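You operate a simulated robot arm through the tools that you are given. There is no shell and no other tool. Be economical: measure what you need, move in short steps, check, and stop when the job is done.

You run a simulated robot arm. Do the job below in one go: nothing can be reset, and whatever is moved stays where it is left.

Task
Shut the lower cupboard door.

Only the result counts: the job must be done as asked and must still hold three seconds after the hand-in. Knocking over, shifting, dropping, spilling or breaking anything else fails it.

Robot
A 7-joint arm with a two-finger parallel gripper on a trunk, on a base that drives. Base frame: it is fixed to the floor where the robot stands at the start and does not move with it; the origin is under the middle of the robot, x ahead of it, y to its left, z up. Lengths are in mm, angles in rad, forces in N, time in s.
With the tool pointing down near the work surface it reaches from about 340 to 760 mm from the robot's upright axis, wherever it stands. Its first joint turns from -2.007 to 2.007 rad. Places, roughly: lower cupboard door [600, 300, 500]. Payload 3.91 kg.
The TCP is the grasp point between the finger pads, 30 mm short of the fingertips. In the tool frame z runs along the fingers and y along their closing line. Largest opening 110 mm; finger width 20, thickness 10; the body of the gripper, 48 by 112 mm, starts 55 mm behind the TCP.
Orientation is that of the tool frame in the base frame, as [roll, pitch, yaw] about the fixed x, y, z axes, in that order (R = Rz(yaw) Ry(pitch) Rx(roll)). With the fingers straight down and closing along the base's y, the tool's x points along the base's -x, its y along +y and its z along -z.

Tools
- The arm moves only by the tool servo_tool. Its argument "series" is text: rows parted by semicolons, each of 7 numbers parted by spaces: the shift along the tool's x, y, z in mm, then the turn, a rotation vector about the tool's x, y, z in rad, then the finger opening in mm, from 0 to 110. In form: tx ty tz ax ay az gripper; .... A call has 1 to 10 rows; each row is the pose to reach, as a shift and turn from the pose commanded when the call began, along the tool's axes at that moment. Each row takes 0.2 s and may step no farther than 50 mm and 0.15 rad from the row before; otherwise, or with a gripper value out of range, the whole call is refused. Where a pose cannot be reached the arm comes as near as it can. A force on the tool above 40 N (or 10 N above the force at the start of the call, whichever is more), or a blocked arm, ends the call early, and 0.2 s more pass. The fingers move at their own pace (about 108 mm/s each) and stop on an object; they squeeze with about 23 N. The grip force told is the motor's: it shows also when the fingers shut on nothing. Time passes only in rows, and 0.2 s behind the last, so rows that repeat a pose let the fingers close. It gives the time, the measured TCP pose, the force on the tool (base axes), the opening and the grip force at its end, in the units of the frame above (readings bear some noise).
- Cameras (640 x 400 px; columns grow to the right, rows downward): "scene" is now at [9.6, 167.6, 1496.9]; the picture's right is [0.20, -0.98, 0.00], its down [-0.83, -0.17, -0.53] and it looks along [0.52, 0.11, -0.85] (base axes); focal length 263 px, centre (320, 200). "wrist" rides on the gripper at [72, 17, -103] in the tool frame; the picture's right is [-0.23, 0.97, 0.00], its down [-0.76, -0.18, -0.62] and it looks along [-0.61, -0.14, 0.78] (tool axes); focal length 222 px, centre (320, 200). There is no depth. A picture from a camera that has moved, and an enlarged one, comes with that camera's place and axes in the base frame and with its lens.
- capture(camera): a new picture of that camera. The clock stands still meanwhile.
- move_column(by): slides the trunk up (or, below 0, down) by that many mm; the arm and the scene camera ride with it, the base frame stays. It gives what a move gives, with no picture.
- base_move(legs): drives the robot by 1 to 6 legs, each [ahead, turn to the left] in mm and rad, along the robot's own axes; the way and the turn of a leg run together, so that a leg with both is an arc; at most 1500 mm and 3.142 rad a leg. The arm and the cameras ride along, it lands a little off, and it stops where it bumps. It gives what a move gives.
- pan_tilt(pan, tilt): turns the head with the scene camera to pan (to the left, within 2.705 rad either way) and tilt (down, from -0.506 to 1.204), counted from straight ahead of the robot. It gives what a move gives.
- close_up(camera, box): a new picture of the part [left, top, right, bottom] of that camera's present view, enlarged. The clock stands still meanwhile.
- job_done(): hands the job in; it is judged then, once.

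Go step by step. Nothing tells you exact positions but the pictures and the camera data: compare them with the known pose of the tool, close in by small moves and look again before you grip or let go. The budget is 120 turns and 82 pictures, counting those below and the enlarged ones. Unless the task says otherwise, let go and move clear before handing in, and close with one line.

The tools are called after ">>>" by a JSON object that holds its "method" and its "body". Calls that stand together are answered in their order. servo_tool: Moves the arm, as the interface text tells. Its arguments: {"type":"object","properties":{"series":{"type":"string"}},"required":["series"]} The other tools are called the same way: move_column (by) slides the trunk up or down; base_move (legs) drives the base; pan_tilt (pan, tilt) turns the head that bears the scene camera; capture (camera) takes a picture; close_up (camera, box) takes an enlarged picture of a part of a camera's view; job_done () hands the job in.

At the start:

```text
time: 0.0
eef_pos: [462.6, 85.0, 952.4]
ee_rot: [3.142, -0.001, 3.141]
ft_force: [0.9, 0.2, 0.3]
finger_gap: 110.1
grasp_force: 0.1
trunk travel left (down, up): [-625.0, 365.0]
robot x, y, heading: [0.4, -1.6, 0.002]
head pan, tilt: [0.206, 1.009]
```

scene: 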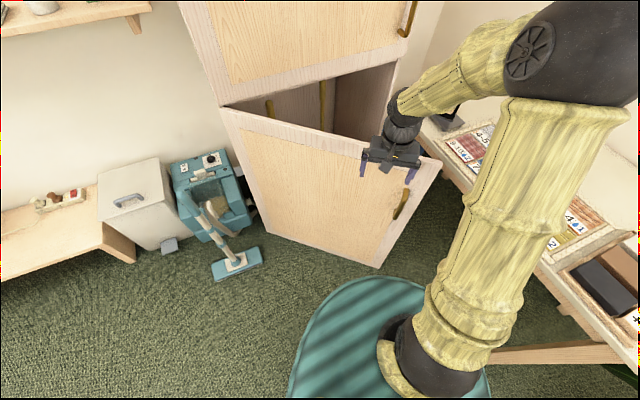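
wrist: 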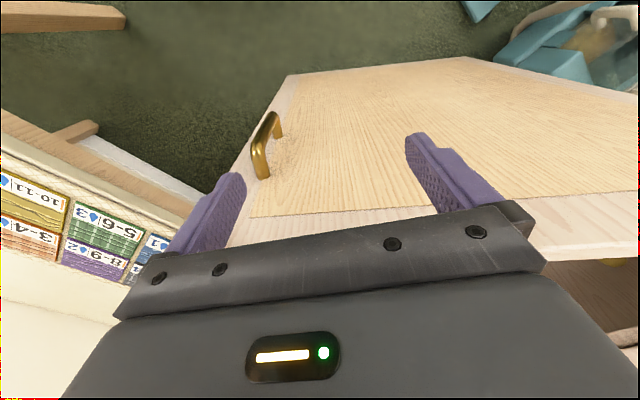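

The lower door is hinged on its left, at about (590, 600), and stands roughly 43° open. Its free edge is near (505, -45), and the gripper is just outside it. I'll close the fingers, back off and tilt the tool forward so I can push horizontally below the upper door.

>>> {"method": "servo_tool", "body": {"series": "20 0 0 0 -0.14 0 60;40 0 0 0 -0.28 0 20;60 0 0 0 -0.42 0 0;80 0 0 0 -0.56 0 0;80 0 0 0 -0.7 0 0;80 0 0 0 -0.84 0 0;80 0 0 0 -0.98 0 0;80 0 0 0 -1.12 0 0;80 0 0 0 -1.26 0 0;80 0 0 0 -1.4 0 0"}}

```text
time: 2.2
eef_pos: [467.1, 167.2, 905.5]
ee_rot: [-3.141, 1.404, -3.141]
ft_force: [-0.1, -0.3, -0.1]
finger_gap: 0.0
grasp_force: 22.5
out of reach, approached as far as the arm can: row 4, 5, 6, 7, 8, 9, 10
trunk travel left (down, up): [-625.0, 365.0]
robot x, y, heading: [2.3, -4.1, 0.001]
head pan, tilt: [0.206, 1.009]
```

The tool now points forward and ended a little off the commanded spot. I'll look before pushing.

>>> {"method": "capture", "body": {"camera": "scene"}}

>>> {"method": "capture", "body": {"camera": "wrist"}}

```text
79 pictures are left
camera scene: at [9.5, 168.5, 1497.0], right [0.2, -0.98, 0.0], down [-0.83, -0.17, -0.53], along [0.52, 0.11, -0.85], focal length 263 px, centre (320, 200)
```

scene: 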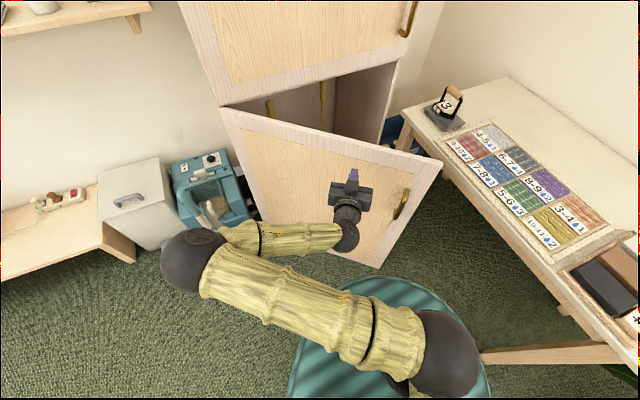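

```text
78 pictures are left
camera wrist: at [353.0, 183.7, 850.1], right [0.04, 0.97, 0.22], down [-0.49, -0.18, 0.86], along [0.87, -0.14, 0.47], focal length 222 px, centre (320, 200)
```

wrist: 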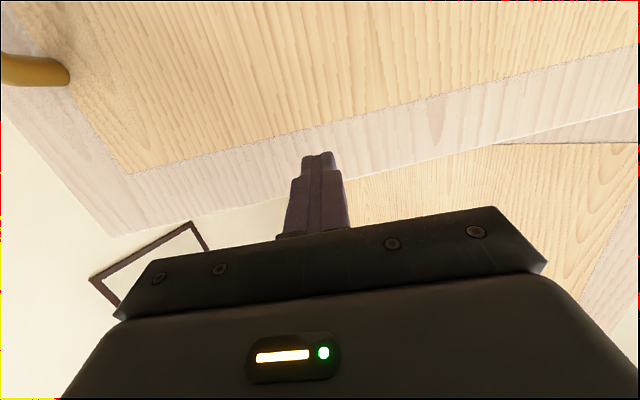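

The door is ahead and clear. The fingertips are near z 900, so I'll lower the trunk to push well below the upper door.

>>> {"method": "move_column", "body": {"by": -130}}

```text
time: 3.8
eef_pos: [466.9, 165.9, 774.5]
ee_rot: [-3.139, 1.402, -3.139]
ft_force: [0.4, 0.4, -0.7]
finger_gap: 0.2
grasp_force: 23.1
trunk travel left (down, up): [-495.0, 495.0]
robot x, y, heading: [2.2, -2.9, -0.002]
head pan, tilt: [0.206, 1.009]
```

Next I'll push forward slowly and find the contact.

>>> {"method": "servo_tool", "body": {"series": "-3 0 20 0 0 0 0;-6 0 39 0 0 0 0;-10 0 58 0 0 0 0;-13 0 78 0 0 0 0;-16 0 98 0 0 0 0;-20 0 118 0 0 0 0"}}

>>> {"method": "capture", "body": {"camera": "scene"}}

```text
time: 5.2
eef_pos: [588.8, 166.0, 773.4]
ee_rot: [-3.137, 1.399, -3.137]
ft_force: [0.1, -0.3, 0.7]
finger_gap: 0.0
grasp_force: 23.5
trunk travel left (down, up): [-495.0, 495.0]
robot x, y, heading: [1.5, 0.6, -0.001]
head pan, tilt: [0.206, 1.009]
```

```text
77 pictures are left
camera scene: at [9.6, 167.7, 1366.9], right [0.2, -0.98, 0.0], down [-0.83, -0.17, -0.53], along [0.52, 0.11, -0.85], focal length 263 px, centre (320, 200)
```

scene: 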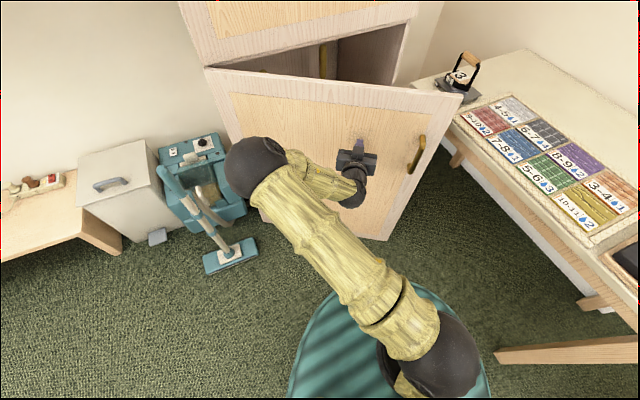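

The door is moving freely under the push. I'll continue along its arc, ahead and slightly left.

>>> {"method": "servo_tool", "body": {"series": "-3 2 20 0 0 0 0;-6 5 39 0 0 0 0;-10 9 58 0 0 0 0;-13 14 78 0 0 0 0;-16 20 98 0 0 0 0;-20 27 118 0 0 0 0"}}

>>> {"method": "capture", "body": {"camera": "scene"}}

```text
time: 6.6
eef_pos: [706.2, 191.0, 775.3]
ee_rot: [-3.139, 1.4, -3.141]
ft_force: [-0.6, -1.0, 0.0]
finger_gap: 0.0
grasp_force: 22.6
trunk travel left (down, up): [-495.0, 495.0]
robot x, y, heading: [2.0, 1.9, 0.002]
head pan, tilt: [0.206, 1.009]
```

```text
76 pictures are left
camera scene: at [9.6, 167.7, 1366.9], right [0.2, -0.98, 0.0], down [-0.83, -0.17, -0.53], along [0.52, 0.11, -0.85], focal length 263 px, centre (320, 200)
```

scene: 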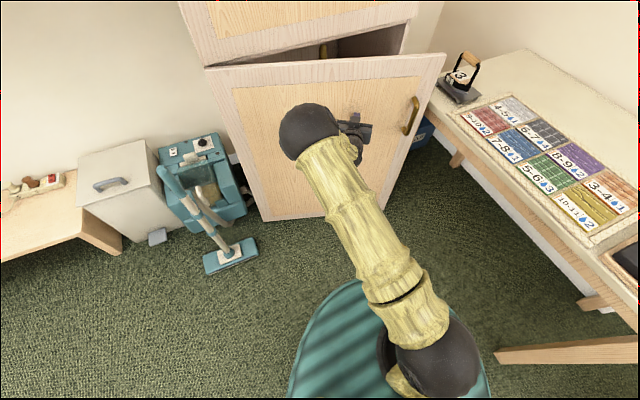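

The door is about halfway shut, so I'll continue along the arc.

>>> {"method": "servo_tool", "body": {"series": "-3 8 20 0 0 0 0;-6 16 39 0 0 0 0;-10 25 58 0 0 0 0;-13 35 78 0 0 0 0;-16 46 98 0 0 0 0"}}

>>> {"method": "capture", "body": {"camera": "scene"}}

```text
time: 7.8
eef_pos: [804.7, 239.6, 774.1]
ee_rot: [-3.14, 1.4, -3.137]
ft_force: [0.6, 0.1, -0.3]
finger_gap: 0.0
grasp_force: 23.2
trunk travel left (down, up): [-495.0, 495.0]
robot x, y, heading: [0.8, 1.6, -0.002]
head pan, tilt: [0.206, 1.009]
```

```text
75 pictures are left
camera scene: at [9.7, 167.8, 1366.9], right [0.2, -0.98, 0.0], down [-0.83, -0.17, -0.53], along [0.52, 0.11, -0.85], focal length 263 px, centre (320, 200)
```

scene: 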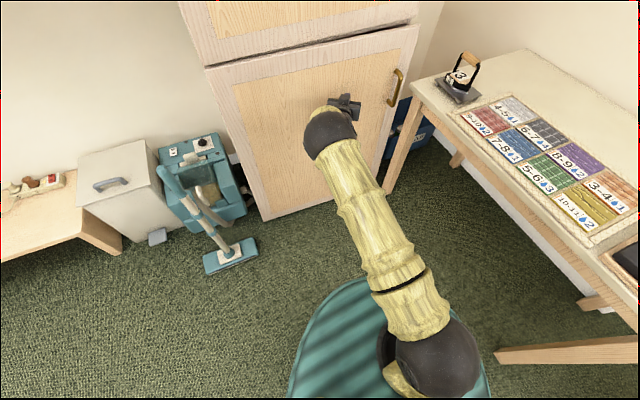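

Nearly shut: only a small gap is left at the right. I'll push on in small steps until I meet resistance.

>>> {"method": "servo_tool", "body": {"series": "-1 6 10 0 0 0 0;-3 12 20 0 0 0 0;-4 18 30 0 0 0 0;-6 24 40 0 0 0 0;-8 30 50 0 0 0 0;-8 30 50 0 0 0 0"}}

>>> {"method": "capture", "body": {"camera": "scene"}}

```text
time: 8.8
eef_pos: [838.9, 257.2, 772.0]
ee_rot: [3.135, 1.399, 3.13]
ft_force: [-44.6, -12.7, 11.3]
finger_gap: 0.0
grasp_force: 22.7
trunk travel left (down, up): [-495.0, 495.0]
robot x, y, heading: [1.3, 3.0, 0.003]
head pan, tilt: [0.206, 1.009]
stopped in row 4: the force on the tool passed its limit (the readings are from after the stop); the commanded pose is now the measured one
```

```text
74 pictures are left
camera scene: at [3.5, 166.0, 1367.5], right [0.2, -0.98, 0.0], down [-0.83, -0.17, -0.54], along [0.53, 0.11, -0.84], focal length 263 px, centre (320, 200)
```

scene: 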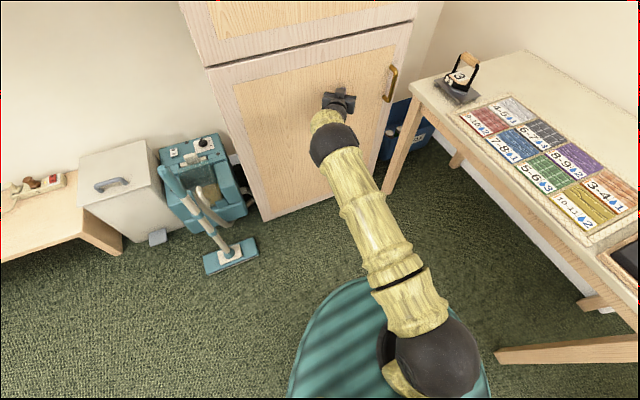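

The force rose sharply and the door looks flush. I'll back away and check that it stays shut.

>>> {"method": "servo_tool", "body": {"series": "3 -6 -20 0 0 0 0;6 -12 -40 0 0 0 0;10 -20 -70 0 0 0 0;14 -28 -100 0 0 0 0;18 -36 -130 0 0 0 0;22 -40 -160 0 0 0 0;22 -40 -160 0 0 0 0;22 -40 -160 0 0 0 0"}}

>>> {"method": "close_up", "body": {"camera": "scene", "box": [190, 0, 450, 163]}}

>>> {"method": "capture", "body": {"camera": "wrist"}}

```text
time: 10.6
eef_pos: [678.6, 218.3, 774.4]
ee_rot: [-3.135, 1.395, 3.141]
ft_force: [0.2, 0.8, 0.6]
finger_gap: 0.0
grasp_force: 23.0
trunk travel left (down, up): [-495.0, 495.0]
robot x, y, heading: [-3.5, -4.0, -0.001]
head pan, tilt: [0.206, 1.009]
```

```text
2.45 times, centred on (320, 82) of scene
camera zoom: at [9.7, 167.7, 1366.9], right [0.2, -0.98, 0.0], down [-0.83, -0.17, -0.53], along [0.52, 0.11, -0.85], focal length 645 px, centre (320, 491)
```

zoom: 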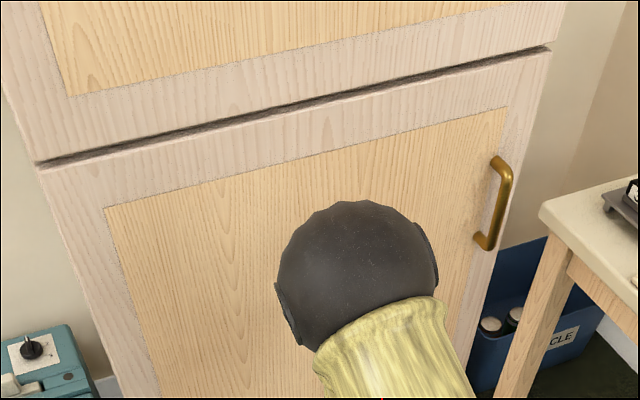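

```text
72 pictures are left
camera wrist: at [564.0, 235.8, 720.6], right [0.05, 0.97, 0.22], down [-0.48, -0.17, 0.86], along [0.88, -0.15, 0.46], focal length 222 px, centre (320, 200)
```

wrist: 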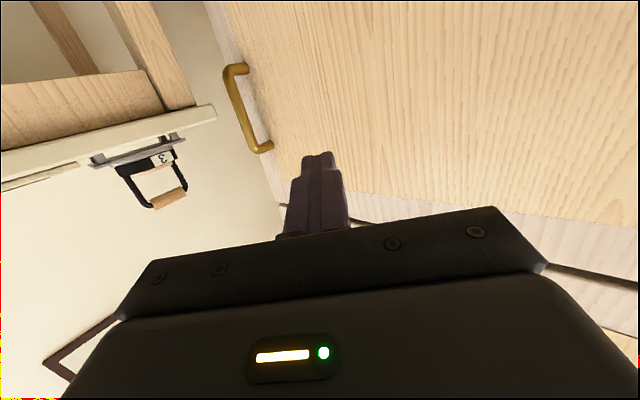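

The gap above the door looks even. I'll take a tighter look at the free edge to confirm it's flush.

>>> {"method": "close_up", "body": {"camera": "scene", "box": [360, 0, 440, 50]}}

>>> {"method": "close_up", "body": {"camera": "scene", "box": [195, 45, 275, 95]}}

```text
8.00 times, centred on (400, 25) of scene
camera zoom: at [9.7, 167.7, 1366.9], right [0.2, -0.98, 0.0], down [-0.83, -0.17, -0.53], along [0.52, 0.11, -0.85], focal length 2101 px, centre (-320, 1600)
```

zoom: 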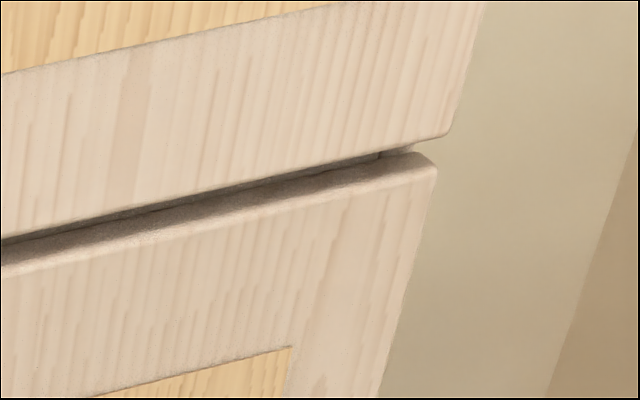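

```text
8.00 times, centred on (235, 70) of scene
camera zoom: at [9.7, 167.7, 1366.9], right [0.2, -0.98, 0.0], down [-0.83, -0.17, -0.53], along [0.52, 0.11, -0.85], focal length 2101 px, centre (1000, 1240)
```

zoom: 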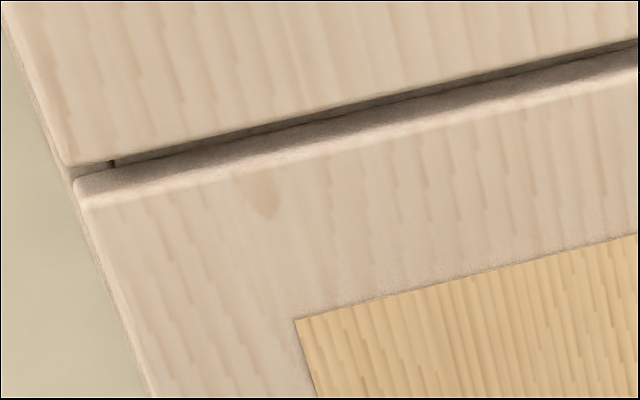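

It looks flush to within a few mm. I'll push once more nearer the free edge to make sure it's fully home.

>>> {"method": "servo_tool", "body": {"series": "-6 -10 40 0 0 0 0;-13 -20 80 0 0 0 0;-20 -30 120 0 0 0 0;-25 -33 150 0 0 0 0;-28 -33 165 0 0 0 0;-30 -30 180 0 0 0 0;-31 -26 190 0 0 0 0;-33 -22 200 0 0 0 0;-35 -18 210 0 0 0 0;-37 -14 220 0 0 0 0"}}

>>> {"method": "close_up", "body": {"camera": "scene", "box": [360, 0, 440, 50]}}

```text
time: 12.5
eef_pos: [882.4, 197.3, 771.4]
ee_rot: [3.141, 1.387, 3.133]
ft_force: [-46.4, -10.0, 10.6]
finger_gap: 0.2
grasp_force: 23.1
trunk travel left (down, up): [-495.0, 495.0]
robot x, y, heading: [-0.8, -0.4, 0.0]
head pan, tilt: [0.206, 1.009]
stopped in row 9: the force on the tool passed its limit (the readings are from after the stop); the commanded pose is now the measured one
```

```text
8.00 times, centred on (400, 25) of scene
camera zoom: at [3.3, 166.3, 1367.5], right [0.2, -0.98, 0.0], down [-0.83, -0.17, -0.54], along [0.53, 0.11, -0.84], focal length 2101 px, centre (-320, 1600)
```

zoom: 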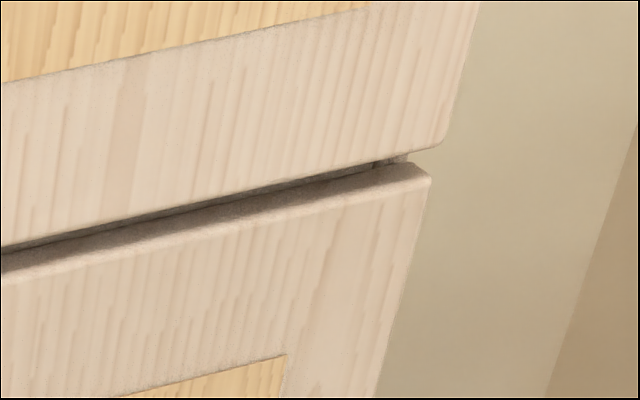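

The gap hasn't changed under the firm push, so the door is on its stop. I'll back off and check once more.

>>> {"method": "servo_tool", "body": {"series": "3 -4 -20 0 0 0 0;6 -4 -40 0 0 0 0;10 -4 -70 0 0 0 0;14 -4 -100 0 0 0 0;18 -4 -130 0 0 0 0;24 -4 -160 0 0 0 0;28 -4 -190 0 0 0 0;28 -4 -190 0 0 0 0;28 -4 -190 0 0 0 0;28 -4 -190 0 0 0 0"}}

>>> {"method": "close_up", "body": {"camera": "scene", "box": [360, 0, 440, 50]}}

>>> {"method": "capture", "body": {"camera": "scene"}}

```text
time: 14.7
eef_pos: [696.4, 195.7, 772.9]
ee_rot: [-3.132, 1.382, 3.141]
ft_force: [-0.7, 0.2, -0.7]
finger_gap: 0.0
grasp_force: 22.7
trunk travel left (down, up): [-495.0, 495.0]
robot x, y, heading: [-1.7, 4.3, -0.004]
head pan, tilt: [0.206, 1.009]
```

```text
8.00 times, centred on (400, 25) of scene
camera zoom: at [9.6, 167.7, 1366.9], right [0.2, -0.98, 0.0], down [-0.83, -0.17, -0.53], along [0.52, 0.11, -0.85], focal length 2101 px, centre (-320, 1600)
```

zoom: 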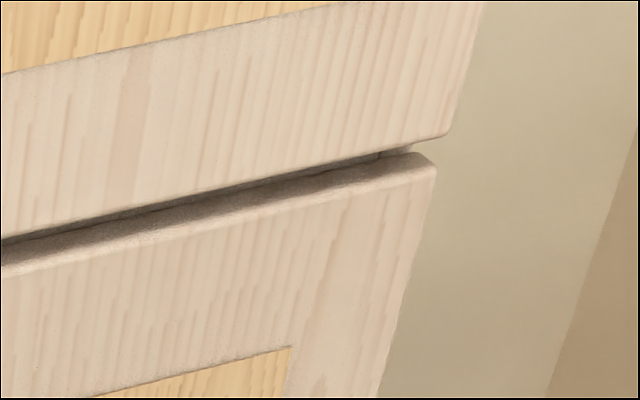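

```text
67 pictures are left
camera scene: at [9.6, 167.7, 1366.9], right [0.2, -0.98, 0.0], down [-0.83, -0.17, -0.53], along [0.52, 0.11, -0.85], focal length 263 px, centre (320, 200)
```

scene: 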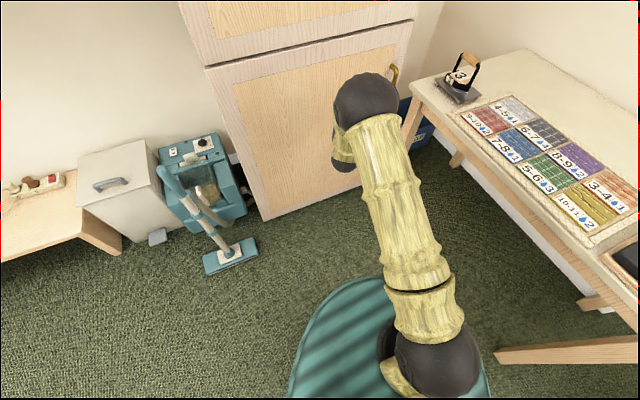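

The door stays shut with the arm clear, and nothing else has been moved, so I'm handing in.

>>> {"method": "job_done", "body": {}}

```text
The job is handed in.
```

The lower cupboard door is shut against its stop, it stayed shut after I backed the arm away, and I saw nothing else disturbed.
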